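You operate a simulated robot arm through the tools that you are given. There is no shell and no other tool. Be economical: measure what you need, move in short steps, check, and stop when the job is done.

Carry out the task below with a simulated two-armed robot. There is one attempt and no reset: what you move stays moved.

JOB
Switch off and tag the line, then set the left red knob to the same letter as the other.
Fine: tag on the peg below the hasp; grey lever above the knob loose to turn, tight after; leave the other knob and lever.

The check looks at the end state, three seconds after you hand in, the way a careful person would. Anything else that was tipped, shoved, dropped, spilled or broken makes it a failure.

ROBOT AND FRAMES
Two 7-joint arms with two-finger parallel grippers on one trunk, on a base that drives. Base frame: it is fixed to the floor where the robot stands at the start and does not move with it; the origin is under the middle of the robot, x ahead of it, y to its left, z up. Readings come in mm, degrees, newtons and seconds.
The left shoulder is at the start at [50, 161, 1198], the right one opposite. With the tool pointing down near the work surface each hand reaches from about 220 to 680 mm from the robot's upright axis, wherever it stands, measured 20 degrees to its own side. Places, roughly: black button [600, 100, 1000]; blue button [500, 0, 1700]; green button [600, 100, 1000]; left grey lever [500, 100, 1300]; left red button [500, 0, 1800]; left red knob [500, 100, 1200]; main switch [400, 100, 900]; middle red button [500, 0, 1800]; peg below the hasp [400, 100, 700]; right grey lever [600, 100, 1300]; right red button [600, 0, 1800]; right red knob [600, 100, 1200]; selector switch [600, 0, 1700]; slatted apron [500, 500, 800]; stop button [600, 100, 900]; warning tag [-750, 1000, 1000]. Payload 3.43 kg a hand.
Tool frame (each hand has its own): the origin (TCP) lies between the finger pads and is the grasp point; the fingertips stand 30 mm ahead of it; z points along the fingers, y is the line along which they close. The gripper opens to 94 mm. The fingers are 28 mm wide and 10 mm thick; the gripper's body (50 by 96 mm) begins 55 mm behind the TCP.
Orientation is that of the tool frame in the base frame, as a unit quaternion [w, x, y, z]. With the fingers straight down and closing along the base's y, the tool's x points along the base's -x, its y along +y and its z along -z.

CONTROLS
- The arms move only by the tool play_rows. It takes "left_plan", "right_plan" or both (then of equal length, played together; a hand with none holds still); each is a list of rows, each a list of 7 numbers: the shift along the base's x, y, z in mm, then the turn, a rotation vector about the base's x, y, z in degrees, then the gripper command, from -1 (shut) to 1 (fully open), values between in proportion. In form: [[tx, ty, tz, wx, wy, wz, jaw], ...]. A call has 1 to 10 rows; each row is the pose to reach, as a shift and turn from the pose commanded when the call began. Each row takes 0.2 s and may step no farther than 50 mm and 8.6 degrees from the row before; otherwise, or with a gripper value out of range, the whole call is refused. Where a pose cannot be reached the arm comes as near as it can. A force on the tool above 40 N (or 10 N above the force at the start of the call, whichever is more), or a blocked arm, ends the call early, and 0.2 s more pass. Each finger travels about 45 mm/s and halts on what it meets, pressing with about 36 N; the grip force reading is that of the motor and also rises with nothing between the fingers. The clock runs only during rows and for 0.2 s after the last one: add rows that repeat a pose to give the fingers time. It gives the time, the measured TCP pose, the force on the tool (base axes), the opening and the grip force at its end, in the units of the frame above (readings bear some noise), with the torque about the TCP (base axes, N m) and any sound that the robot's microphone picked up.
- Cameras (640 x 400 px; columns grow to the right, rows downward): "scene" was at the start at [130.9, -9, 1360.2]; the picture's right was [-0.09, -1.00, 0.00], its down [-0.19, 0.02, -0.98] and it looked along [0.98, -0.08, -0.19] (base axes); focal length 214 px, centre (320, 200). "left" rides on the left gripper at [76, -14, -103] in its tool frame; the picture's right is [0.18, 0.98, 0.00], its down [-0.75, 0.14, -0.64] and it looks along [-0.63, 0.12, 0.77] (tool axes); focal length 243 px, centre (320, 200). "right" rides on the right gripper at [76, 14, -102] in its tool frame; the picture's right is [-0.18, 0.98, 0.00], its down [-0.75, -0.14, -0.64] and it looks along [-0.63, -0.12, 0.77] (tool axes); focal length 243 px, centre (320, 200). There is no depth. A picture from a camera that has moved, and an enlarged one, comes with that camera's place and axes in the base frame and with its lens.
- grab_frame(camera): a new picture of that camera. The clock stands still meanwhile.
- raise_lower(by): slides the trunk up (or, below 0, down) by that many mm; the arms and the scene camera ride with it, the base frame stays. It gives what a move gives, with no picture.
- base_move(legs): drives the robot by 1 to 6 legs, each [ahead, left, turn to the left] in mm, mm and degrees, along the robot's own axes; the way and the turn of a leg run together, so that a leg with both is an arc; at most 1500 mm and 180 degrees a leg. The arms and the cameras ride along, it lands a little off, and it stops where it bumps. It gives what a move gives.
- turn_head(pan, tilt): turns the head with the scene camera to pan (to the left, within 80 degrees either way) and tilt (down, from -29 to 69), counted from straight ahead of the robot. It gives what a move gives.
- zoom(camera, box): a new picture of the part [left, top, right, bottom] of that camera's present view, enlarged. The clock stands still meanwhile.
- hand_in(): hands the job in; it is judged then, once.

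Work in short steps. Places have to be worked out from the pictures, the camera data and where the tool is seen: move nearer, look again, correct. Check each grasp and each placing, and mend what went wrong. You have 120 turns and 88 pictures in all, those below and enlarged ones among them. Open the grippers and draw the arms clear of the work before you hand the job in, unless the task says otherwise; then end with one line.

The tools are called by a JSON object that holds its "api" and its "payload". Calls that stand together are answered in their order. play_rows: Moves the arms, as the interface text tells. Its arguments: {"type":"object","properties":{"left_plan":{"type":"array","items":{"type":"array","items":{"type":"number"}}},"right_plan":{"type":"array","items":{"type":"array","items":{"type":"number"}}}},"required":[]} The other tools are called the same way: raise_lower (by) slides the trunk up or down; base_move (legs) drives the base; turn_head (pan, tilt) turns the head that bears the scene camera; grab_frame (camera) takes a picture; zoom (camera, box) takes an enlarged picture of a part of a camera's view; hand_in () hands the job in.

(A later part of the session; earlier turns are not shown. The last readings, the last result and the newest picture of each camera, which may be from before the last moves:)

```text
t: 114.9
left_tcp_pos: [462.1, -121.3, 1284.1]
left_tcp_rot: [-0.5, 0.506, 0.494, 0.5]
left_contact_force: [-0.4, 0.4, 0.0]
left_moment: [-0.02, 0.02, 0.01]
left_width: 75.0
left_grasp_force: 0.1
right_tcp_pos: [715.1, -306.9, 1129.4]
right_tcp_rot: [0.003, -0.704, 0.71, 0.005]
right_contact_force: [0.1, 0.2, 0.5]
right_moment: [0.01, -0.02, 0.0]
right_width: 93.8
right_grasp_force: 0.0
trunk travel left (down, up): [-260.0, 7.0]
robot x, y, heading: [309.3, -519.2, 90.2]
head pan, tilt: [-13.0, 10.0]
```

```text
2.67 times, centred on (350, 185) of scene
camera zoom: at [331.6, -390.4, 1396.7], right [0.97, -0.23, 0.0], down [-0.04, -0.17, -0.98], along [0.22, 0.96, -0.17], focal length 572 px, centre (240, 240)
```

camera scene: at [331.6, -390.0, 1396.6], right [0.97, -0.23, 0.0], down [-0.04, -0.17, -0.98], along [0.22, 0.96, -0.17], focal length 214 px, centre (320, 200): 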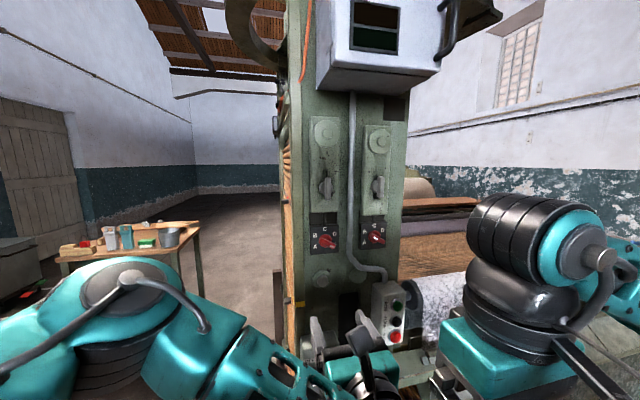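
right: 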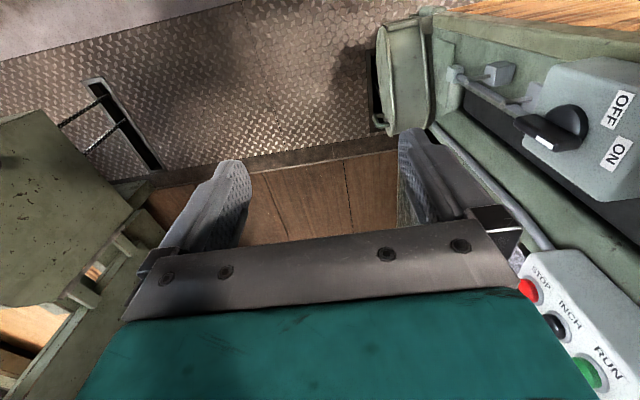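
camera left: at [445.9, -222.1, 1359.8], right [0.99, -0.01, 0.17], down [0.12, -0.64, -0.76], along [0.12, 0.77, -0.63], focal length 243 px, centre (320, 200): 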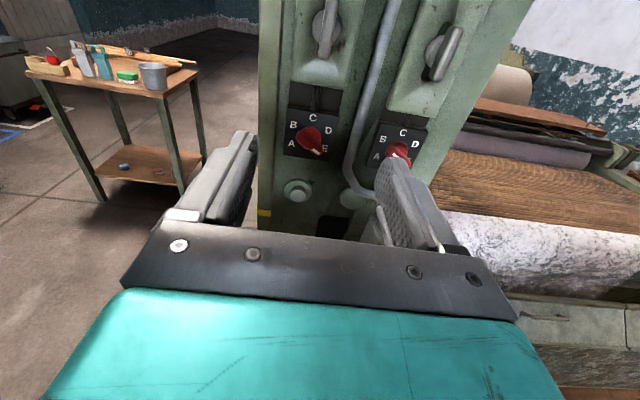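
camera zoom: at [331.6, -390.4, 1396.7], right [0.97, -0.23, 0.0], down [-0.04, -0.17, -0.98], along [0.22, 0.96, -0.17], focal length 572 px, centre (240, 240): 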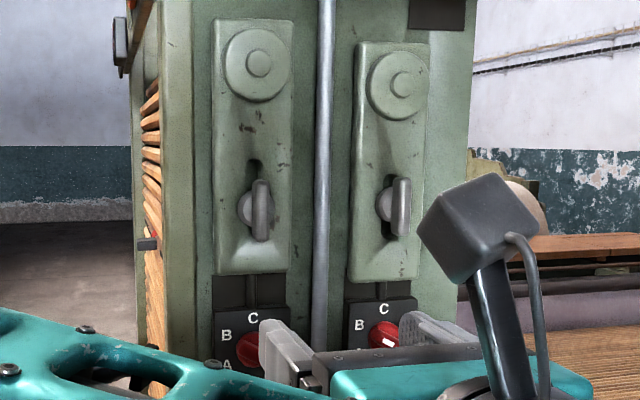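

Both levers stand vertical now (tight). Lever bar centre ≈ (464, 101, 1336), z 1308–1365. Bring base 50 mm closer and approach the lever with open fingers.

{"api": "base_move", "payload": {"legs": [[50, 0, 0]]}}

{"api": "play_rows", "payload": {"left_plan": [[0, 20, 25, 0, 0, 0, 0.3], [2, 45, 52, 0, 0, 0, 0.1], [2, 75, 52, 0, 0, 0, -0.1], [2, 105, 52, 0, 0, 0, -0.2], [2, 125, 52, 0, 0, 0, -0.2]]}}

{"api": "grab_frame", "payload": {"camera": "left"}}

```text
t: 115.8
left_tcp_pos: [463.6, -67.6, 1282.6]
left_tcp_rot: [-0.501, 0.506, 0.495, 0.499]
left_contact_force: [0.2, 0.3, -0.8]
left_moment: [0.02, 0.0, 0.01]
left_width: 75.5
left_grasp_force: 0.1
right_tcp_pos: [715.7, -257.4, 1129.8]
right_tcp_rot: [0.001, -0.705, 0.71, 0.003]
right_contact_force: [-0.9, 0.4, -0.8]
right_moment: [-0.04, 0.0, -0.01]
right_width: 94.0
right_grasp_force: 0.0
trunk travel left (down, up): [-260.0, 7.0]
robot x, y, heading: [313.2, -468.8, 89.9]
head pan, tilt: [-13.0, 10.0]
```

```text
t: 117.0
left_tcp_pos: [464.2, 55.8, 1335.3]
left_tcp_rot: [-0.501, 0.507, 0.493, 0.499]
left_contact_force: [-0.8, -0.7, 0.6]
left_moment: [0.01, 0.03, -0.01]
left_width: 37.5
left_grasp_force: 0.0
right_tcp_pos: [716.2, -257.9, 1131.1]
right_tcp_rot: [0.002, -0.705, 0.709, 0.004]
right_contact_force: [0.9, -0.6, -0.5]
right_moment: [0.0, -0.01, -0.01]
right_width: 93.9
right_grasp_force: 0.1
trunk travel left (down, up): [-260.0, 7.0]
robot x, y, heading: [313.7, -466.0, 89.6]
head pan, tilt: [-13.0, 10.0]
```

```text
28 pictures are left
camera left: at [447.4, -46.4, 1410.8], right [0.99, -0.01, 0.17], down [0.12, -0.64, -0.76], along [0.12, 0.77, -0.63], focal length 243 px, centre (320, 200)
```

left: 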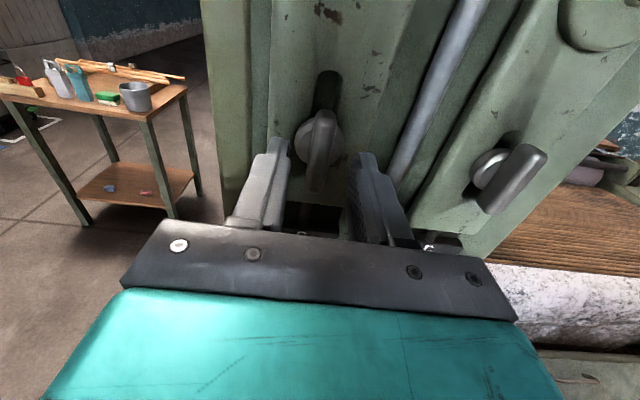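

Zoom to compare slot positions of both levers.

{"api": "zoom", "payload": {"camera": "left", "box": [260, 40, 580, 240]}}

```text
2.00 times, centred on (420, 140) of left
camera zoom: at [447.4, -46.4, 1410.8], right [0.99, -0.01, 0.17], down [0.12, -0.64, -0.76], along [0.12, 0.77, -0.63], focal length 485 px, centre (120, 320)
```

zoom: 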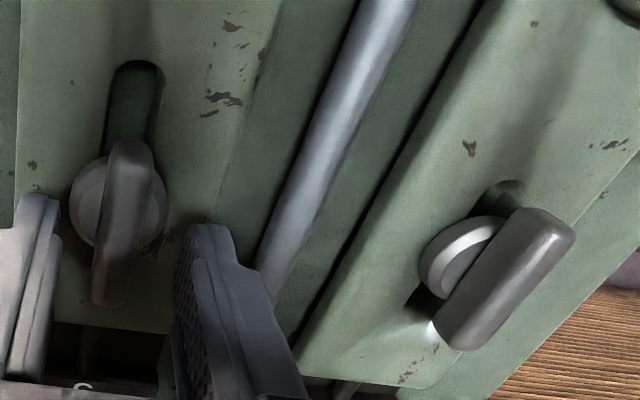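

Lever clamps the slotted plate. Advance 18 mm and close on the lever bar.

{"api": "play_rows", "payload": {"left_plan": [[1, 9, 0, 0, 0, 0, -0.2], [1, 18, 0, 0, 0, 0, -0.2], [1, 18, 0, 0, 0, 0, -0.6], [1, 18, 0, 0, 0, 0, -1], [1, 18, 0, 0, 0, 0, -1], [1, 18, 0, 0, 0, 0, -1]]}}

{"api": "grab_frame", "payload": {"camera": "left"}}

```text
t: 118.4
left_tcp_pos: [464.2, 70.1, 1337.0]
left_tcp_rot: [-0.501, 0.504, 0.494, 0.501]
left_contact_force: [-7.5, -17.5, -2.5]
left_moment: [-0.27, -0.94, 1.11]
left_width: 13.1
left_grasp_force: 45.0
right_tcp_pos: [714.8, -260.5, 1131.6]
right_tcp_rot: [0.004, -0.704, 0.71, 0.005]
right_contact_force: [0.9, 0.9, -0.8]
right_moment: [0.0, -0.01, 0.0]
right_width: 93.8
right_grasp_force: 0.0
trunk travel left (down, up): [-260.0, 7.0]
robot x, y, heading: [311.4, -469.5, 90.2]
head pan, tilt: [-13.0, 10.0]
```

```text
26 pictures are left
camera left: at [447.1, -32.3, 1412.3], right [0.98, -0.01, 0.17], down [0.13, -0.64, -0.76], along [0.12, 0.77, -0.63], focal length 243 px, centre (320, 200)
```

left: 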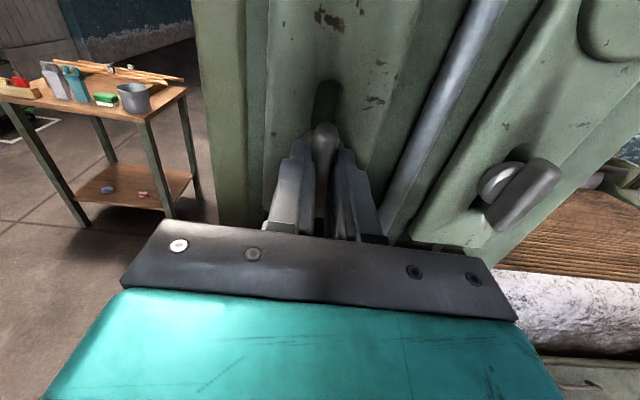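

Gripped (13 mm). Ease back 4 mm and try turning counter-clockwise 25°, watching torque.

{"api": "play_rows", "payload": {"left_plan": [[0, -1, 0, 0, -4, 0, -1], [0, -1, 0, 0, -8, 0, -1], [0, -1, 0, 0, -16, 0, -1], [0, -1, 0, 0, -24, 0, -1]]}}

```text
t: 119.4
left_tcp_pos: [462.8, 70.4, 1336.0]
left_tcp_rot: [-0.387, 0.389, 0.587, 0.595]
left_contact_force: [-10.3, -16.3, -6.1]
left_moment: [-0.11, 0.09, 1.15]
left_width: 12.8
left_grasp_force: 45.0
right_tcp_pos: [715.1, -260.0, 1129.6]
right_tcp_rot: [0.003, -0.705, 0.709, 0.004]
right_contact_force: [-0.3, 0.7, 0.0]
right_moment: [0.0, -0.02, -0.01]
right_width: 94.0
right_grasp_force: 0.0
trunk travel left (down, up): [-260.0, 7.0]
robot x, y, heading: [313.0, -468.3, 89.9]
head pan, tilt: [-13.0, 10.0]
```

Turns freely CCW (loosening). Continue toward 90° total.

{"api": "play_rows", "payload": {"left_plan": [[-1, -2, 0, 0, -8, 0, -1], [-1, -2, 0, 0, -16, 0, -1], [-1, -2, 0, 0, -24, 0, -1], [-1, -2, 0, 0, -32, 0, -1], [-1, -2, 0, 0, -40, 0, -1], [-1, -2, 0, 0, -48, 0, -1], [-1, -2, 0, 0, -56, 0, -1], [-1, -2, 0, 0, -64, 0, -1]]}}

{"api": "grab_frame", "payload": {"camera": "left"}}

```text
t: 121.2
left_tcp_pos: [461.8, 70.0, 1334.5]
left_tcp_rot: [-0.033, 0.029, 0.711, 0.702]
left_contact_force: [-10.2, -5.9, -6.8]
left_moment: [0.8, 0.02, -0.34]
left_width: 13.0
left_grasp_force: 44.8
left hand out of reach, approached as far as the arm can: row 8
right_tcp_pos: [714.5, -258.9, 1131.1]
right_tcp_rot: [0.003, -0.705, 0.71, 0.003]
right_contact_force: [0.5, 0.0, 0.6]
right_moment: [0.03, -0.03, -0.01]
right_width: 93.7
right_grasp_force: 0.0
trunk travel left (down, up): [-260.0, 7.0]
robot x, y, heading: [310.9, -469.5, 89.7]
head pan, tilt: [-13.0, 10.0]
stopped in row 8 (left hand): the force on the tool passed its limit at 56 N (the readings are from after the stop); the commanded pose is now the measured one
```

```text
25 pictures are left
camera left: at [383.8, -32.9, 1328.5], right [-0.1, 0.01, 1.0], down [0.77, -0.64, 0.08], along [0.63, 0.77, 0.05], focal length 243 px, centre (320, 200)
```

left: 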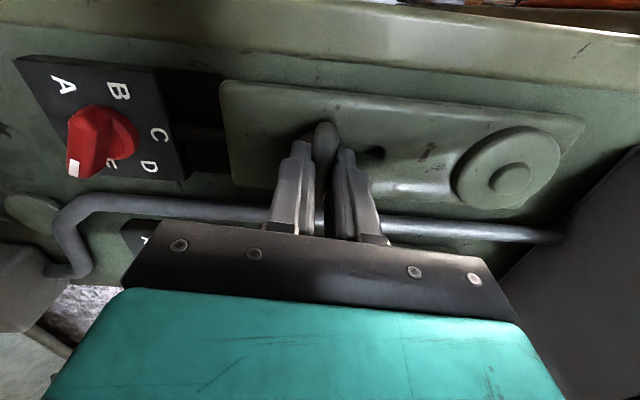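

Lever now ~87° from vertical (loose). Release, retreat, then roll the hand to +120° for gripping the knob at E.

{"api": "play_rows", "payload": {"left_plan": [[0, 0, 0, 0, 0, 0, -0.4], [0, 0, 0, 0, 0, 0, 0], [0, 0, 0, 0, 0, 0, 0.2], [0, -25, 0, 0, 0, 0, 0.2], [0, -60, 0, 0, 0, 0, 0.2], [0, -95, -10, 0, 8.4, 0, 0.2], [0, -110, -30, 0, 16.8, 0, 0.2], [0, -120, -50, 0, 25.2, 0, 0.2], [0, -120, -70, 0, 33.6, 0, 0.2], [0, -120, -90, 0, 42, 0, 0.2]]}}

{"api": "play_rows", "payload": {"left_plan": [[0, 0, -10, 0, 8.4, 0, 0.2], [0, 0, -20, 0, 16.8, 0, 0.2], [0, 0, -30, 0, 25.2, 0, 0.2], [0, 0, -40, 0, 33.6, 0, 0.2], [0, 0, -42, 0, 42, 0, 0.2], [0, 0, -42, 0, 50.4, 0, 0.2], [0, 0, -42, 0, 58.8, 0, 0.2], [0, 0, -42, 0, 67.2, 0, 0.2], [0, 0, -42, 0, 75.6, 0, 0.2], [0, 0, -42, 0, 84, 0, 0.2]]}}

{"api": "play_rows", "payload": {"left_plan": [[0, 0, 0, 0, 8.4, 0, 0.2], [0, 0, 0, 0, 16.8, 0, 0.2], [0, 0, 0, 0, 25.2, 0, 0.2], [0, 0, 0, 0, 33.6, 0, 0.2], [0, 0, 0, 0, 42, 0, 0.2], [0, 0, 0, 0, 50.4, 0, 0.2], [0, 0, 0, 0, 58.8, 0, 0.2], [0, 0, 0, 0, 67.2, 0, 0.2], [0, 0, 0, 0, 75.6, 0, 0.2], [0, 0, 0, 0, 80, 0, 0.2]]}}

{"api": "grab_frame", "payload": {"camera": "left"}}

{"api": "zoom", "payload": {"camera": "scene", "box": [290, 110, 410, 260]}}

```text
t: 123.5
left_tcp_pos: [463.3, -49.7, 1244.6]
left_tcp_rot: [-0.285, 0.281, 0.651, 0.645]
left_contact_force: [0.2, -0.3, -0.1]
left_moment: [0.0, -0.01, -0.01]
left_width: 56.2
left_grasp_force: 0.1
right_tcp_pos: [716.0, -258.3, 1129.1]
right_tcp_rot: [0.002, -0.705, 0.709, 0.003]
right_contact_force: [0.2, -0.8, 0.1]
right_moment: [-0.02, 0.03, -0.01]
right_width: 94.0
right_grasp_force: 0.1
trunk travel left (down, up): [-260.0, 7.0]
robot x, y, heading: [311.8, -473.9, 89.9]
head pan, tilt: [-13.0, 10.0]
```

```text
t: 125.7
left_tcp_pos: [464.8, -48.6, 1203.8]
left_tcp_rot: [0.649, -0.64, -0.293, -0.29]
left_contact_force: [-0.2, 0.0, 0.5]
left_moment: [-0.03, -0.01, 0.03]
left_width: 56.5
left_grasp_force: 0.0
right_tcp_pos: [715.6, -258.0, 1129.6]
right_tcp_rot: [0.004, -0.705, 0.709, 0.004]
right_contact_force: [0.5, -0.4, 1.2]
right_moment: [-0.01, 0.01, 0.02]
right_width: 94.2
right_grasp_force: 0.0
trunk travel left (down, up): [-260.0, 7.0]
robot x, y, heading: [313.1, -470.0, 90.1]
head pan, tilt: [-13.0, 10.0]
```

```text
t: 127.8
left_tcp_pos: [464.7, -49.7, 1202.8]
left_tcp_rot: [0.684, -0.678, 0.191, 0.189]
left_contact_force: [-0.1, -0.3, -0.8]
left_moment: [-0.02, 0.0, -0.03]
left_width: 56.5
left_grasp_force: 0.1
right_tcp_pos: [715.3, -257.5, 1129.9]
right_tcp_rot: [0.002, -0.705, 0.709, 0.003]
right_contact_force: [-0.2, -0.1, 0.4]
right_moment: [0.01, 0.04, -0.02]
right_width: 94.1
right_grasp_force: 0.0
trunk travel left (down, up): [-260.0, 7.0]
robot x, y, heading: [313.7, -471.3, 90.0]
head pan, tilt: [-13.0, 10.0]
```

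```text
24 pictures are left
camera left: at [534.6, -152.1, 1174.5], right [-0.35, 0.01, -0.94], down [-0.72, -0.64, 0.26], along [-0.6, 0.77, 0.23], focal length 243 px, centre (320, 200)
```

left: 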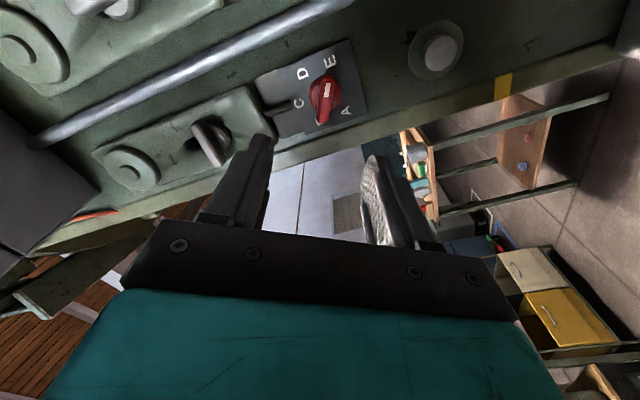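

```text
2.67 times, centred on (350, 185) of scene
camera zoom: at [331.6, -340.5, 1396.7], right [0.97, -0.23, 0.0], down [-0.04, -0.17, -0.98], along [0.22, 0.96, -0.17], focal length 572 px, centre (240, 240)
```

zoom: 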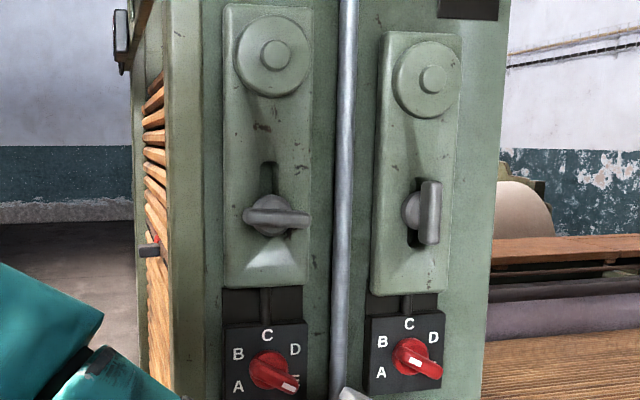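

Lever is horizontal (loose). Hand roll aligned with knob bar; knob ≈ (461, ~108, 1202). Approach to y=68 and look.

{"api": "play_rows", "payload": {"left_plan": [[-1, 40, 0, 0, 0, 0, 0.2], [-3, 80, 0, 0, 0, 0, 0.1], [-3, 118, 0, 0, 0, 0, 0]]}}

{"api": "grab_frame", "payload": {"camera": "left"}}

```text
t: 128.7
left_tcp_pos: [459.9, 69.2, 1201.2]
left_tcp_rot: [0.685, -0.677, 0.192, 0.187]
left_contact_force: [-0.1, 0.1, 0.0]
left_moment: [0.03, -0.02, -0.04]
left_width: 47.0
left_grasp_force: 0.0
right_tcp_pos: [715.6, -256.5, 1128.6]
right_tcp_rot: [0.002, -0.705, 0.709, 0.004]
right_contact_force: [0.1, 1.2, -1.1]
right_moment: [-0.02, 0.03, 0.01]
right_width: 94.0
right_grasp_force: 0.0
trunk travel left (down, up): [-260.0, 7.0]
robot x, y, heading: [310.4, -473.0, 90.2]
head pan, tilt: [-13.0, 10.0]
```

```text
22 pictures are left
camera left: at [530.4, -33.4, 1173.0], right [-0.35, 0.01, -0.94], down [-0.72, -0.64, 0.26], along [-0.6, 0.77, 0.23], focal length 243 px, centre (320, 200)
```

left: 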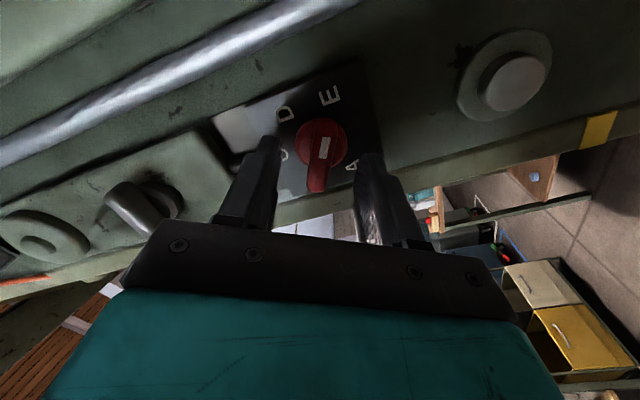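

Alignment is within 3 mm. Advance 12 mm and close on the knob bar.

{"api": "play_rows", "payload": {"left_plan": [[-2, 6, 1, 0, 0, 0, -0.1], [-3, 12, 1, 0, 0, 0, -0.1], [-3, 12, 1, 0, 0, 0, -0.5], [-3, 12, 1, 0, 0, 0, -1], [-3, 12, 1, 0, 0, 0, -1], [-3, 12, 1, 0, 0, 0, -1]]}}

{"api": "grab_frame", "payload": {"camera": "left"}}

```text
t: 130.1
left_tcp_pos: [457.8, 80.2, 1204.2]
left_tcp_rot: [0.684, -0.679, 0.191, 0.188]
left_contact_force: [-3.9, -1.0, -5.1]
left_moment: [-0.14, 0.07, 0.22]
left_width: 33.3
left_grasp_force: 45.3
right_tcp_pos: [715.9, -257.3, 1129.5]
right_tcp_rot: [0.003, -0.705, 0.709, 0.004]
right_contact_force: [-0.5, 0.1, -0.6]
right_moment: [0.03, -0.02, -0.01]
right_width: 94.3
right_grasp_force: 0.1
trunk travel left (down, up): [-260.0, 7.0]
robot x, y, heading: [315.2, -470.4, 89.7]
head pan, tilt: [-13.0, 10.0]
```

```text
21 pictures are left
camera left: at [528.0, -21.8, 1174.8], right [-0.35, 0.01, -0.94], down [-0.72, -0.64, 0.26], along [-0.6, 0.77, 0.23], focal length 243 px, centre (320, 200)
```

left: 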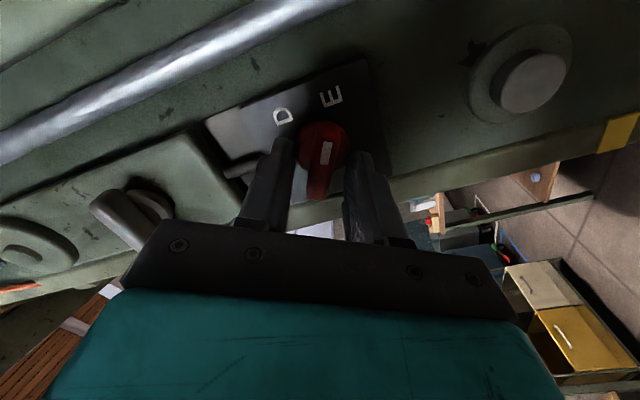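

It closed on the round base (33 mm). Open, retreat 8 mm, re-close on the bar.

{"api": "play_rows", "payload": {"left_plan": [[0, 0, 0, 0, 0, 0, -0.1], [0, 0, 0, 0, 0, 0, -0.05], [1, -5, -1, 0, 0, 0, -0.05], [1, -9, -1, 0, 0, 0, -0.2], [1, -9, -1, 0, 0, 0, -0.6], [1, -9, -1, 0, 0, 0, -1], [1, -9, -1, 0, 0, 0, -1], [1, -9, -1, 0, 0, 0, -1]]}}

```text
t: 131.8
left_tcp_pos: [459.1, 71.8, 1202.1]
left_tcp_rot: [0.684, -0.679, 0.19, 0.186]
left_contact_force: [-2.3, -3.9, -7.4]
left_moment: [-0.38, -1.19, 0.72]
left_width: 13.1
left_grasp_force: 45.1
right_tcp_pos: [715.5, -259.4, 1129.0]
right_tcp_rot: [0.003, -0.704, 0.71, 0.003]
right_contact_force: [-0.1, 0.4, -0.7]
right_moment: [-0.03, -0.01, -0.03]
right_width: 94.1
right_grasp_force: 0.0
trunk travel left (down, up): [-260.0, 7.0]
robot x, y, heading: [312.8, -467.7, 90.0]
head pan, tilt: [-13.0, 10.0]
```

Bar gripped. Turn CCW 84°.

{"api": "play_rows", "payload": {"left_plan": [[0, 0, -1, 0, -8.4, 0, -1], [0, 0, -1, 0, -16.8, 0, -1], [0, 0, -1, 0, -25.2, 0, -1], [0, 0, -1, 0, -33.6, 0, -1], [0, 0, -1, 0, -42, 0, -1], [0, 0, -1, 0, -50.4, 0, -1], [0, 0, -1, 0, -58.8, 0, -1], [0, 0, -1, 0, -67.2, 0, -1], [0, 0, -1, 0, -75.6, 0, -1], [0, 0, -1, 0, -84, 0, -1]]}}

{"api": "grab_frame", "payload": {"camera": "left"}}

```text
t: 134.1
left_tcp_pos: [460.0, 72.0, 1197.3]
left_tcp_rot: [-0.632, 0.634, 0.318, 0.312]
left_contact_force: [-3.9, -11.0, -31.1]
left_moment: [-0.07, 0.09, -0.69]
left_width: 12.8
left_grasp_force: 44.8
right_tcp_pos: [717.9, -256.8, 1129.6]
right_tcp_rot: [0.002, -0.705, 0.71, 0.003]
right_contact_force: [0.8, -1.0, 0.0]
right_moment: [0.0, -0.04, 0.0]
right_width: 93.9
right_grasp_force: 0.0
trunk travel left (down, up): [-260.0, 7.0]
robot x, y, heading: [314.2, -470.3, 90.0]
head pan, tilt: [-13.0, 10.0]
```

```text
20 pictures are left
camera left: at [494.7, -30.1, 1265.9], right [0.9, 0.0, -0.45], down [-0.34, -0.65, -0.68], along [-0.29, 0.76, -0.58], focal length 243 px, centre (320, 200)
```

left: 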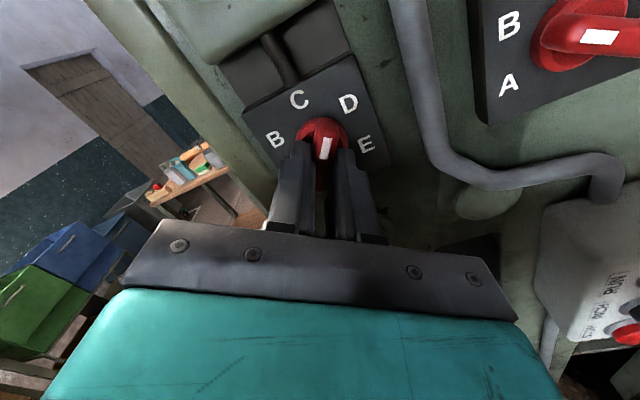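

Knob follows, now between D and C. Follow its axis (z −4) and continue 84° more.

{"api": "play_rows", "payload": {"left_plan": [[0, -1, -4, 0, -8.4, 0, -1], [0, -1, -4, 0, -16.8, 0, -1], [0, -1, -4, 0, -25.2, 0, -1], [0, -1, -4, 0, -33.6, 0, -1], [0, -1, -4, 0, -42, 0, -1], [0, -1, -4, 0, -50.4, 0, -1], [0, -1, -4, 0, -58.8, 0, -1], [0, -1, -4, 0, -67.2, 0, -1], [0, -1, -4, 0, -75.6, 0, -1], [0, -1, -4, 0, -84, 0, -1]]}}

{"api": "grab_frame", "payload": {"camera": "left"}}

```text
t: 136.2
left_tcp_pos: [466.7, 70.9, 1198.2]
left_tcp_rot: [-0.258, 0.261, 0.661, 0.655]
left_contact_force: [25.8, 6.7, -11.7]
left_moment: [0.52, 0.09, -0.55]
left_width: 12.6
left_grasp_force: 45.2
right_tcp_pos: [719.5, -256.3, 1128.7]
right_tcp_rot: [0.001, -0.705, 0.709, 0.003]
right_contact_force: [0.0, -0.8, 0.0]
right_moment: [-0.03, 0.05, 0.0]
right_width: 93.7
right_grasp_force: 0.0
trunk travel left (down, up): [-260.0, 7.0]
robot x, y, heading: [315.1, -468.3, 89.9]
head pan, tilt: [-13.0, 10.0]
```

```text
19 pictures are left
camera left: at [399.8, -30.3, 1239.1], right [0.54, 0.01, 0.84], down [0.65, -0.65, -0.41], along [0.54, 0.76, -0.35], focal length 243 px, centre (320, 200)
```

left: 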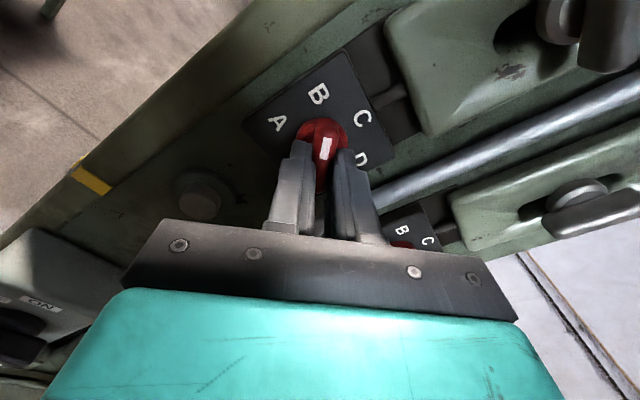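

Pointer now at −47°; B at −60°. Follow axis (+4 x, −2 z) and turn the last 13°.

{"api": "play_rows", "payload": {"left_plan": [[4, 0, -1, 0, -5, 0, -1], [5, 0, -2, 0, -10, 0, -1], [5, 0, -2, 0, -13.5, 0, -1]]}}

{"api": "zoom", "payload": {"camera": "left", "box": [220, 20, 460, 200]}}

```text
t: 137.1
left_tcp_pos: [467.7, 71.3, 1198.3]
left_tcp_rot: [-0.18, 0.179, 0.686, 0.681]
left_contact_force: [13.3, 5.3, 6.2]
left_moment: [-0.11, 0.07, -1.82]
left_width: 12.9
left_grasp_force: 45.1
right_tcp_pos: [717.5, -258.3, 1129.2]
right_tcp_rot: [0.001, -0.705, 0.709, 0.005]
right_contact_force: [-0.1, -0.8, -0.3]
right_moment: [-0.02, -0.01, 0.01]
right_width: 93.7
right_grasp_force: 0.0
trunk travel left (down, up): [-260.0, 7.0]
robot x, y, heading: [308.9, -471.0, 89.8]
head pan, tilt: [-13.0, 10.0]
```

```text
2.22 times, centred on (340, 110) of left
camera zoom: at [393.0, -31.0, 1223.0], right [0.32, 0.01, 0.95], down [0.73, -0.64, -0.24], along [0.6, 0.77, -0.21], focal length 539 px, centre (276, 400)
```

zoom: 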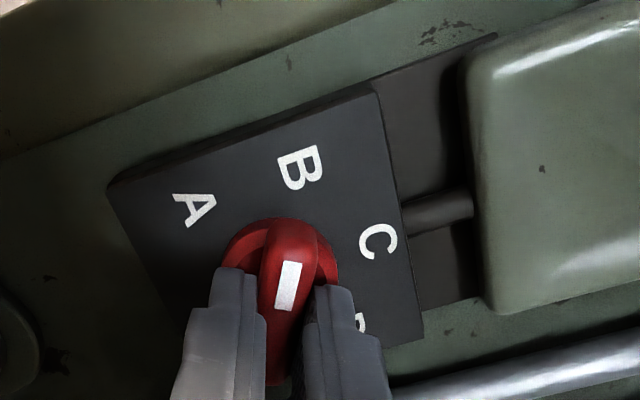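

Pointer at −60°, aimed at B. Release, retreat, and verify.

{"api": "play_rows", "payload": {"left_plan": [[0, 0, 0, 0, 0, 0, -0.5], [0, 0, 0, 0, 0, 0, 0], [0, 0, 0, 0, 0, 0, 0.1], [0, -25, 0, 0, 0, 0, 0.1], [0, -60, 0, 0, 0, 0, 0.1], [0, -100, 5, 0, 0, 0, 0.1], [-40, -130, 20, 0, 0, 0, 0.1]]}}

{"api": "zoom", "payload": {"camera": "scene", "box": [290, 110, 410, 260]}}

{"api": "grab_frame", "payload": {"camera": "left"}}

```text
refused: row 7 steps farther than a row can; nothing moved
```

```text
2.67 times, centred on (350, 185) of scene
camera zoom: at [333.6, -340.3, 1396.9], right [0.97, -0.23, 0.0], down [-0.04, -0.17, -0.98], along [0.22, 0.96, -0.17], focal length 572 px, centre (240, 240)
```

zoom: 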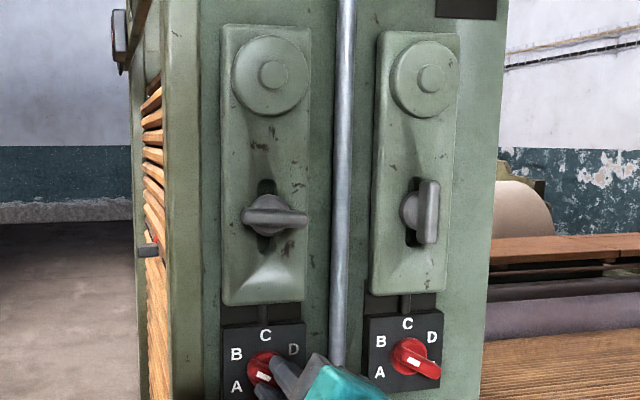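

```text
16 pictures are left
camera left: at [393.0, -31.0, 1223.0], right [0.32, 0.01, 0.95], down [0.73, -0.64, -0.24], along [0.6, 0.77, -0.21], focal length 243 px, centre (320, 200)
```

left: 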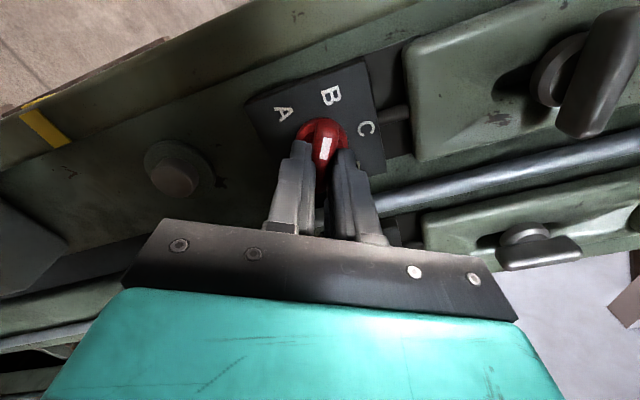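

The plate has moved down to match the right one. Release in smaller steps.

{"api": "play_rows", "payload": {"left_plan": [[0, 0, 0, 0, 0, 0, -0.5], [0, 0, 0, 0, 0, 0, 0], [0, 0, 0, 0, 0, 0, 0.1], [0, -25, 0, 0, 0, 0, 0.1], [0, -60, 0, 0, 0, 0, 0.1], [0, -100, 5, 0, 0, 0, 0.1], [-20, -130, 20, 0, 0, 0, 0.1], [-40, -140, 50, 0, 0, 0, 0.1]]}}

{"api": "zoom", "payload": {"camera": "scene", "box": [290, 110, 410, 260]}}

```text
t: 138.8
left_tcp_pos: [425.9, -69.1, 1246.9]
left_tcp_rot: [-0.182, 0.181, 0.688, 0.679]
left_contact_force: [-0.5, 0.3, -0.4]
left_moment: [-0.02, -0.02, -0.01]
left_width: 51.7
left_grasp_force: 0.0
left hand out of reach, approached as far as the arm can: row 8
right_tcp_pos: [715.0, -258.8, 1130.0]
right_tcp_rot: [0.003, -0.705, 0.71, 0.003]
right_contact_force: [-0.3, 0.8, 0.3]
right_moment: [-0.04, -0.04, -0.01]
right_width: 94.0
right_grasp_force: 0.1
trunk travel left (down, up): [-260.0, 7.0]
robot x, y, heading: [312.6, -468.2, 90.2]
head pan, tilt: [-13.0, 10.0]
```

```text
2.67 times, centred on (350, 185) of scene
camera zoom: at [331.0, -340.5, 1396.7], right [0.97, -0.23, 0.0], down [-0.04, -0.17, -0.98], along [0.22, 0.96, -0.17], focal length 572 px, centre (240, 240)
```

zoom: 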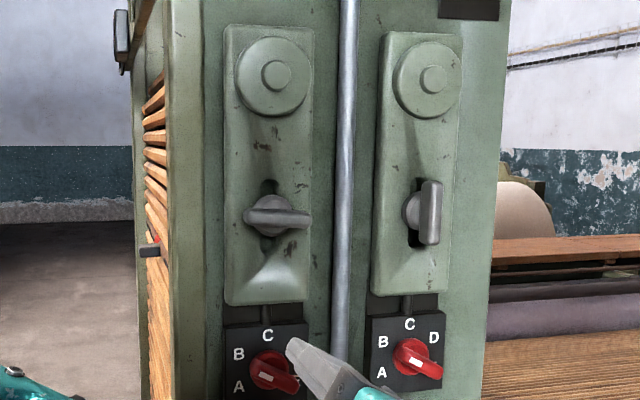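

Both knobs now read the same (B). Go back to the lever: roll −26°, in front at (462, 10, 1335).

{"api": "play_rows", "payload": {"left_plan": [[10, 10, 25, 0, -8, 0, 0.1], [20, 20, 50, 0, -16, 0, 0.1], [30, 35, 75, 0, -24, 0, 0.1], [36, 60, 88, 0, -26, 0, 0.1], [36, 85, 88, 0, -26, 0, 0.1]]}}

{"api": "grab_frame", "payload": {"camera": "left"}}

```text
t: 140.1
left_tcp_pos: [462.4, 18.2, 1338.7]
left_tcp_rot: [-0.024, 0.023, 0.712, 0.701]
left_contact_force: [0.0, 0.1, 0.0]
left_moment: [-0.03, 0.02, 0.0]
left_width: 51.6
left_grasp_force: 0.0
left hand out of reach, approached as far as the arm can: row 3, 4
right_tcp_pos: [715.0, -256.9, 1129.1]
right_tcp_rot: [0.002, -0.705, 0.709, 0.004]
right_contact_force: [0.2, 0.4, 0.0]
right_moment: [-0.01, -0.02, 0.0]
right_width: 93.8
right_grasp_force: 0.0
trunk travel left (down, up): [-260.0, 7.0]
robot x, y, heading: [315.2, -475.5, 89.6]
head pan, tilt: [-13.0, 10.0]
```

```text
14 pictures are left
camera left: at [383.3, -83.9, 1330.4], right [-0.12, 0.02, 0.99], down [0.76, -0.64, 0.1], along [0.64, 0.77, 0.06], focal length 243 px, centre (320, 200)
```

left: 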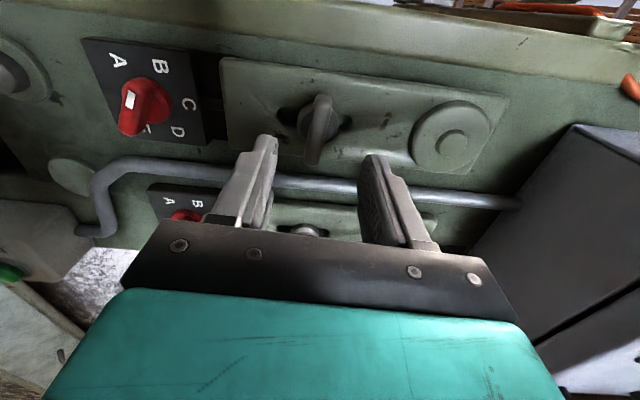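

Lever is centred between the fingers. Advance to y≈70 and close.

{"api": "play_rows", "payload": {"left_plan": [[0, 20, -2, 0, 0, 0, 0.0], [0, 40, -3, 0, 0, 0, -0.1], [0, 51, -3, 0, 0, 0, -0.2], [0, 51, -3, 0, 0, 0, -0.6], [0, 51, -3, 0, 0, 0, -1], [0, 51, -3, 0, 0, 0, -1], [0, 51, -3, 0, 0, 0, -1]]}}

```text
t: 141.7
left_tcp_pos: [462.5, 69.7, 1335.3]
left_tcp_rot: [-0.024, 0.024, 0.712, 0.701]
left_contact_force: [-0.2, 3.3, 2.7]
left_moment: [0.89, 0.02, -0.28]
left_width: 13.1
left_grasp_force: 45.2
left hand out of reach, approached as far as the arm can: row 1, 2
right_tcp_pos: [715.4, -256.9, 1129.4]
right_tcp_rot: [0.003, -0.705, 0.709, 0.004]
right_contact_force: [0.6, -0.4, -0.2]
right_moment: [0.0, -0.01, -0.01]
right_width: 94.0
right_grasp_force: 0.0
trunk travel left (down, up): [-260.0, 7.0]
robot x, y, heading: [311.5, -474.2, 90.0]
head pan, tilt: [-13.0, 10.0]
```

Gripped. Turn clockwise back 80°.

{"api": "play_rows", "payload": {"left_plan": [[0, 0, 0, 0, 8.4, 0, -1], [0, 0, 0, 0, 16.8, 0, -1], [0, 0, 0, 0, 25.2, 0, -1], [0, 0, 0, 0, 33.6, 0, -1], [0, 0, 0, 0, 42, 0, -1], [0, 0, 0, 0, 50.4, 0, -1], [0, 0, 0, 0, 58.8, 0, -1], [0, 0, 0, 0, 67.2, 0, -1], [0, 0, 0, 0, 75.6, 0, -1], [0, 0, 0, 0, 82, 0, -1]]}}

{"api": "play_rows", "payload": {"left_plan": [[0, 0, 0, 0, 3, 0, -1], [0, 0, 0, 0, 6, 0, -1], [0, 0, 0, 0, 9, 0, -1]]}}

{"api": "zoom", "payload": {"camera": "scene", "box": [290, 110, 410, 260]}}

```text
t: 143.8
left_tcp_pos: [463.2, 68.5, 1335.2]
left_tcp_rot: [-0.486, 0.476, 0.517, 0.519]
left_contact_force: [13.3, 17.1, 29.3]
left_moment: [0.34, -0.03, -1.02]
left_width: 12.9
left_grasp_force: 45.3
right_tcp_pos: [716.8, -257.5, 1129.3]
right_tcp_rot: [0.002, -0.705, 0.709, 0.004]
right_contact_force: [0.6, 0.2, -0.9]
right_moment: [0.0, -0.02, 0.04]
right_width: 93.8
right_grasp_force: 0.1
trunk travel left (down, up): [-260.0, 7.0]
robot x, y, heading: [312.7, -467.1, 89.7]
head pan, tilt: [-13.0, 10.0]
```

```text
t: 144.7
left_tcp_pos: [463.3, 68.9, 1334.8]
left_tcp_rot: [0.524, -0.515, -0.479, -0.48]
left_contact_force: [12.2, 13.3, 25.8]
left_moment: [0.75, -1.39, -0.92]
left_width: 14.6
left_grasp_force: 44.8
right_tcp_pos: [716.5, -258.3, 1128.1]
right_tcp_rot: [0.002, -0.705, 0.709, 0.004]
right_contact_force: [-0.9, 0.5, 0.0]
right_moment: [-0.02, -0.01, 0.0]
right_width: 94.2
right_grasp_force: 0.1
trunk travel left (down, up): [-260.0, 7.0]
robot x, y, heading: [312.5, -469.3, 89.8]
head pan, tilt: [-13.0, 10.0]
```

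```text
2.67 times, centred on (350, 185) of scene
camera zoom: at [332.9, -340.5, 1396.7], right [0.97, -0.23, 0.0], down [-0.04, -0.17, -0.98], along [0.22, 0.96, -0.17], focal length 572 px, centre (240, 240)
```

zoom: 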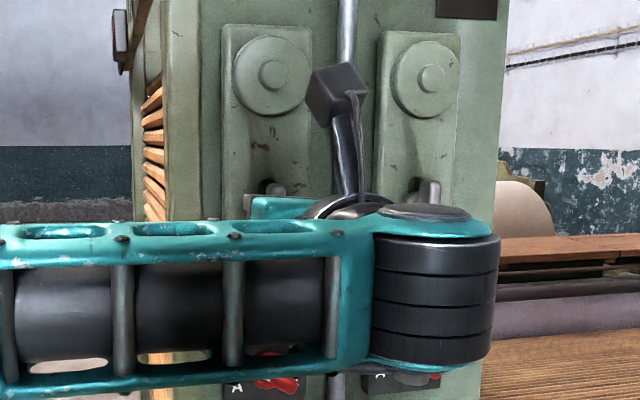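

Clockwise stop reached (torque 1.4 N m at vertical). Relax 4°, release and retreat straight back.

{"api": "play_rows", "payload": {"left_plan": [[0, 0, 0, 0, -4, 0, -1], [0, 0, 0, 0, -4, 0, -0.5], [0, 0, 0, 0, -4, 0, 0], [0, 0, 0, 0, -4, 0, 0.1], [0, -25, 0, 0, -4, 0, 0.1], [0, -60, 0, 0, -4, 0, 0.1], [0, -100, 0, 0, -4, 0, 0.1], [-15, -140, 0, 0, -4, 0, 0.1]]}}

{"api": "grab_frame", "payload": {"camera": "left"}}

```text
t: 146.4
left_tcp_pos: [445.7, -74.7, 1331.5]
left_tcp_rot: [0.507, -0.498, -0.5, -0.495]
left_contact_force: [0.4, -0.1, -0.8]
left_moment: [0.01, 0.0, 0.01]
left_width: 51.7
left_grasp_force: 0.0
right_tcp_pos: [715.5, -260.2, 1130.2]
right_tcp_rot: [0.004, -0.705, 0.71, 0.005]
right_contact_force: [-0.3, 0.7, 0.3]
right_moment: [0.03, -0.02, 0.0]
right_width: 94.2
right_grasp_force: 0.1
trunk travel left (down, up): [-260.0, 7.0]
robot x, y, heading: [311.4, -468.8, 89.9]
head pan, tilt: [-13.0, 10.0]
```

```text
12 pictures are left
camera left: at [432.1, -176.8, 1407.4], right [0.98, 0.01, 0.17], down [0.14, -0.64, -0.76], along [0.1, 0.77, -0.63], focal length 243 px, centre (320, 200)
```

left: 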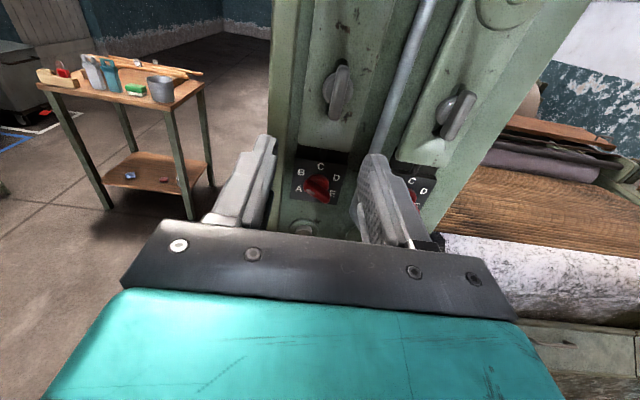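

Back the robot off 250 mm and make a final frontal check of everything.

{"api": "base_move", "payload": {"legs": [[-250, 0, 0]]}}

{"api": "play_rows", "payload": {"left_plan": [[-30, -20, 0, 0, 0, 0, 0.5], [-60, -40, -20, 0, 0, 0, 0.5], [-90, -50, -50, 0, 0, 0, 0.5], [-120, -50, -80, 0, 0, 0, 0.5]]}}

{"api": "turn_head", "payload": {"pan": -14, "tilt": 25}}

{"api": "grab_frame", "payload": {"camera": "scene"}}

```text
t: 148.3
left_tcp_pos: [447.1, -327.5, 1330.5]
left_tcp_rot: [0.506, -0.499, -0.5, -0.495]
left_contact_force: [0.3, -0.2, 0.5]
left_moment: [0.02, -0.01, 0.01]
left_width: 51.7
left_grasp_force: 0.1
right_tcp_pos: [714.6, -512.9, 1130.3]
right_tcp_rot: [0.003, -0.705, 0.71, 0.004]
right_contact_force: [-0.1, 0.0, 0.1]
right_moment: [0.01, 0.0, 0.0]
right_width: 94.2
right_grasp_force: 0.0
trunk travel left (down, up): [-260.0, 7.0]
robot x, y, heading: [314.6, -724.4, 89.7]
head pan, tilt: [-13.0, 10.0]
```

```text
t: 149.3
left_tcp_pos: [324.3, -376.4, 1250.9]
left_tcp_rot: [0.506, -0.499, -0.5, -0.495]
left_contact_force: [0.1, 0.9, 0.8]
left_moment: [-0.01, 0.01, 0.0]
left_width: 70.2
left_grasp_force: 0.0
right_tcp_pos: [715.1, -513.6, 1130.1]
right_tcp_rot: [0.003, -0.705, 0.709, 0.003]
right_contact_force: [-0.3, -0.1, 0.0]
right_moment: [-0.01, -0.04, 0.01]
right_width: 94.1
right_grasp_force: 0.1
trunk travel left (down, up): [-260.0, 7.0]
robot x, y, heading: [312.1, -728.3, 90.1]
head pan, tilt: [-13.0, 10.0]
```

```text
t: 150.1
left_tcp_pos: [326.0, -377.1, 1251.0]
left_tcp_rot: [0.506, -0.499, -0.5, -0.495]
left_contact_force: [0.6, 0.5, -0.4]
left_moment: [0.02, -0.05, -0.01]
left_width: 70.3
left_grasp_force: 0.0
right_tcp_pos: [715.0, -513.4, 1129.9]
right_tcp_rot: [0.003, -0.705, 0.71, 0.003]
right_contact_force: [-1.3, 0.2, 0.7]
right_moment: [-0.01, -0.01, 0.0]
right_width: 94.0
right_grasp_force: 0.0
trunk travel left (down, up): [-260.0, 7.0]
robot x, y, heading: [312.2, -724.0, 89.7]
head pan, tilt: [-14.0, 25.0]
```

```text
11 pictures are left
camera scene: at [332.5, -596.8, 1372.4], right [0.97, -0.24, 0.0], down [-0.1, -0.41, -0.91], along [0.22, 0.88, -0.42], focal length 214 px, centre (320, 200)
```

scene: 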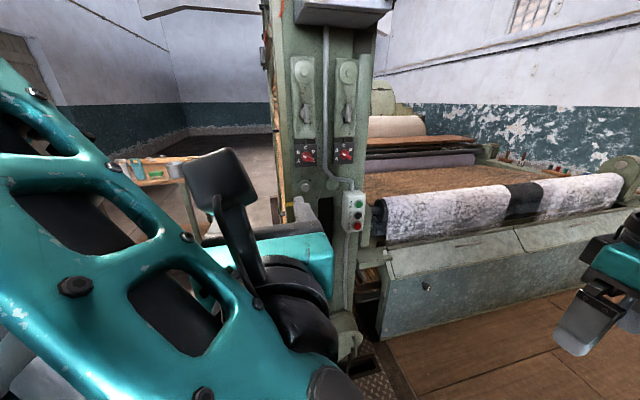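

Arm blocks the lower part. Zoom the knobs, and drive right to see the switch and tag.

{"api": "zoom", "payload": {"camera": "scene", "box": [280, 50, 370, 180]}}

{"api": "base_move", "payload": {"legs": [[-100, -200, 0]]}}

{"api": "turn_head", "payload": {"pan": -3, "tilt": 30}}

{"api": "grab_frame", "payload": {"camera": "scene"}}

```text
3.08 times, centred on (325, 115) of scene
camera zoom: at [332.5, -596.8, 1372.4], right [0.97, -0.24, 0.0], down [-0.1, -0.41, -0.91], along [0.22, 0.88, -0.42], focal length 660 px, centre (305, 462)
```

zoom: 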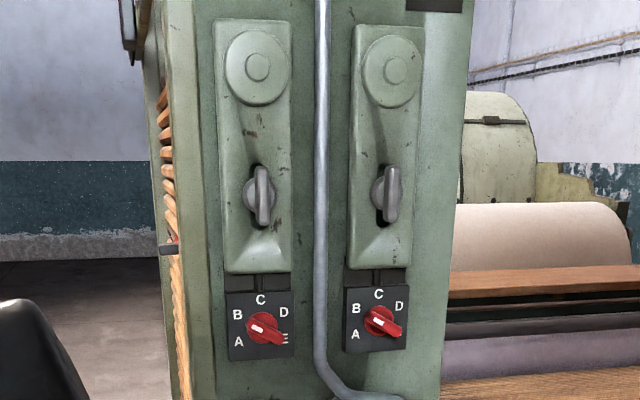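

```text
t: 151.2
left_tcp_pos: [358.7, -377.4, 1250.7]
left_tcp_rot: [0.504, -0.501, -0.499, -0.496]
left_contact_force: [-0.5, -0.4, 0.3]
left_moment: [0.01, -0.03, 0.0]
left_width: 70.8
left_grasp_force: 0.1
right_tcp_pos: [747.0, -516.4, 1130.4]
right_tcp_rot: [0.002, -0.702, 0.712, 0.004]
right_contact_force: [-0.4, -0.8, -0.3]
right_moment: [0.01, -0.01, 0.0]
right_width: 94.0
right_grasp_force: 0.1
trunk travel left (down, up): [-260.0, 7.0]
robot x, y, heading: [340.7, -729.1, 89.6]
head pan, tilt: [-14.0, 25.0]
stopped in leg 1: the robot was blocked; the commanded pose is now the measured one
```

```text
t: 152.0
left_tcp_pos: [358.1, -378.4, 1250.6]
left_tcp_rot: [0.505, -0.501, -0.498, -0.496]
left_contact_force: [-0.7, 0.0, 1.1]
left_moment: [0.01, -0.03, -0.02]
left_width: 70.5
left_grasp_force: 0.0
right_tcp_pos: [746.6, -516.1, 1129.5]
right_tcp_rot: [0.002, -0.702, 0.712, 0.003]
right_contact_force: [-0.3, 0.5, 0.2]
right_moment: [-0.05, -0.02, -0.04]
right_width: 94.2
right_grasp_force: 0.0
trunk travel left (down, up): [-260.0, 7.0]
robot x, y, heading: [341.8, -726.3, 89.6]
head pan, tilt: [-3.0, 30.0]
```

```text
9 pictures are left
camera scene: at [345.7, -597.1, 1364.4], right [1.0, -0.06, 0.0], down [-0.03, -0.5, -0.87], along [0.05, 0.86, -0.5], focal length 214 px, centre (320, 200)
```

scene: 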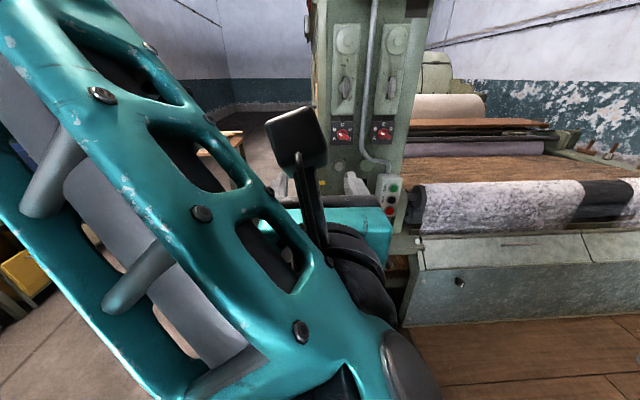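

Levers vertical and knobs match. The base was blocked by something at right/rear; move back left 50 and look there.

{"api": "base_move", "payload": {"legs": [[30, 40, 0]]}}

{"api": "turn_head", "payload": {"pan": -80, "tilt": 30}}

{"api": "grab_frame", "payload": {"camera": "scene"}}

```text
t: 153.0
left_tcp_pos: [318.4, -346.1, 1249.5]
left_tcp_rot: [0.504, -0.501, -0.499, -0.496]
left_contact_force: [-0.6, 0.2, 0.2]
left_moment: [-0.02, 0.0, -0.02]
left_width: 70.5
left_grasp_force: 0.1
right_tcp_pos: [705.2, -486.4, 1129.9]
right_tcp_rot: [0.004, -0.703, 0.711, 0.003]
right_contact_force: [-0.6, 0.1, 0.7]
right_moment: [0.02, 0.04, 0.01]
right_width: 93.9
right_grasp_force: 0.1
trunk travel left (down, up): [-260.0, 7.0]
robot x, y, heading: [302.0, -701.0, 89.5]
head pan, tilt: [-3.0, 30.0]
```

```text
t: 154.5
left_tcp_pos: [317.4, -348.2, 1249.1]
left_tcp_rot: [0.504, -0.5, -0.5, -0.496]
left_contact_force: [-0.1, 0.6, -0.2]
left_moment: [-0.03, -0.04, 0.02]
left_width: 70.4
left_grasp_force: 0.1
right_tcp_pos: [706.4, -486.2, 1129.3]
right_tcp_rot: [0.002, -0.703, 0.711, 0.004]
right_contact_force: [0.2, 0.6, 0.7]
right_moment: [-0.02, 0.01, 0.0]
right_width: 94.0
right_grasp_force: 0.2
trunk travel left (down, up): [-260.0, 7.0]
robot x, y, heading: [301.7, -696.4, 89.8]
head pan, tilt: [-80.0, 30.0]
```

```text
8 pictures are left
camera scene: at [389.2, -642.3, 1364.4], right [0.17, -0.99, 0.0], down [-0.49, -0.08, -0.87], along [0.85, 0.14, -0.5], focal length 214 px, centre (320, 200)
```

scene: 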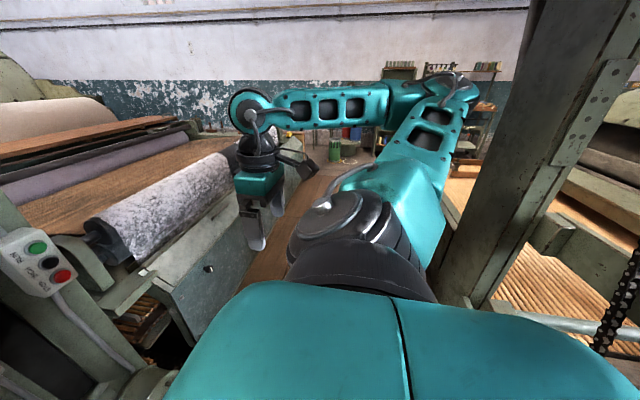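

The right elbow only touched the fixed post of the other loom. Use the left hand camera to check switch and tag.

{"api": "grab_frame", "payload": {"camera": "left"}}

```text
7 pictures are left
camera left: at [303.0, -450.3, 1326.0], right [0.98, 0.01, 0.17], down [0.14, -0.64, -0.76], along [0.11, 0.77, -0.63], focal length 243 px, centre (320, 200)
```

left: 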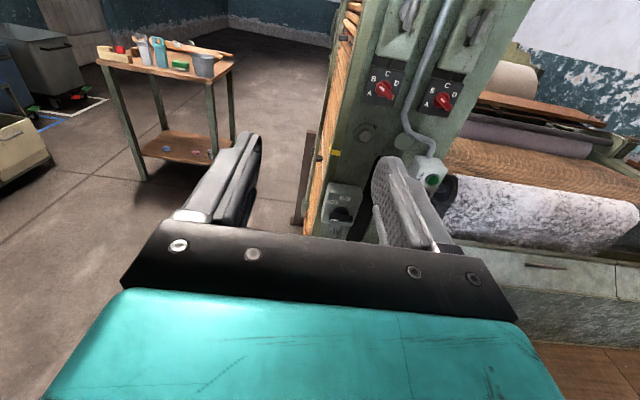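

Move the left hand 200 mm further left and look with the scene camera at the tag.

{"api": "play_rows", "payload": {"left_plan": [[-45, 0, 0, 0, 0, 0, 0.5], [-90, 0, 0, 0, 0, 0, 0.5], [-135, 0, 0, 0, 0, 0, 0.5], [-180, 0, 0, 0, 0, 0, 0.5], [-220, 0, 0, 0, 0, 0, 0.5]]}}

{"api": "turn_head", "payload": {"pan": -12, "tilt": 35}}

{"api": "grab_frame", "payload": {"camera": "scene"}}

```text
t: 155.7
left_tcp_pos: [131.5, -242.1, 1269.0]
left_tcp_rot: [0.504, -0.501, -0.498, -0.497]
left_contact_force: [0.1, 0.7, 0.8]
left_moment: [0.03, 0.0, -0.02]
left_width: 70.5
left_grasp_force: 0.0
left hand out of reach, approached as far as the arm can: row 2, 3, 4, 5
right_tcp_pos: [703.1, -487.1, 1131.1]
right_tcp_rot: [0.004, -0.703, 0.712, 0.003]
right_contact_force: [-0.3, 0.0, 0.3]
right_moment: [0.01, -0.05, -0.01]
right_width: 94.0
right_grasp_force: 0.0
trunk travel left (down, up): [-260.0, 7.0]
robot x, y, heading: [301.6, -694.8, 89.7]
head pan, tilt: [-80.0, 30.0]
```

```text
t: 157.1
left_tcp_pos: [134.9, -241.8, 1268.5]
left_tcp_rot: [0.505, -0.5, -0.499, -0.496]
left_contact_force: [0.3, -0.3, -0.5]
left_moment: [0.01, -0.01, -0.03]
left_width: 70.8
left_grasp_force: 0.1
right_tcp_pos: [706.0, -487.5, 1129.8]
right_tcp_rot: [0.002, -0.702, 0.712, 0.004]
right_contact_force: [0.4, 0.0, -0.3]
right_moment: [0.0, 0.01, 0.02]
right_width: 94.1
right_grasp_force: 0.1
trunk travel left (down, up): [-260.0, 7.0]
robot x, y, heading: [301.5, -701.9, 89.7]
head pan, tilt: [-12.0, 35.0]
```

```text
6 pictures are left
camera scene: at [319.1, -571.5, 1356.6], right [0.98, -0.22, 0.0], down [-0.12, -0.56, -0.82], along [0.18, 0.8, -0.57], focal length 214 px, centre (320, 200)
```

scene: 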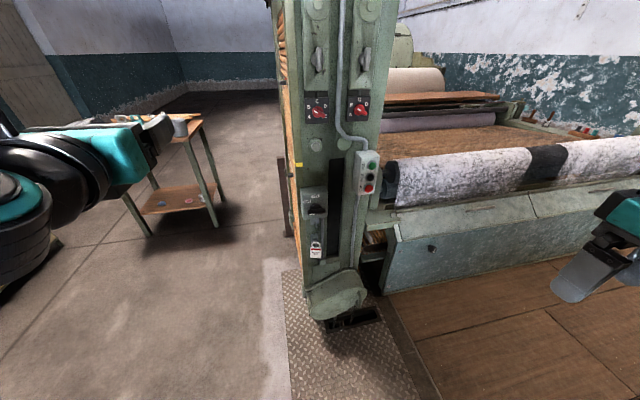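

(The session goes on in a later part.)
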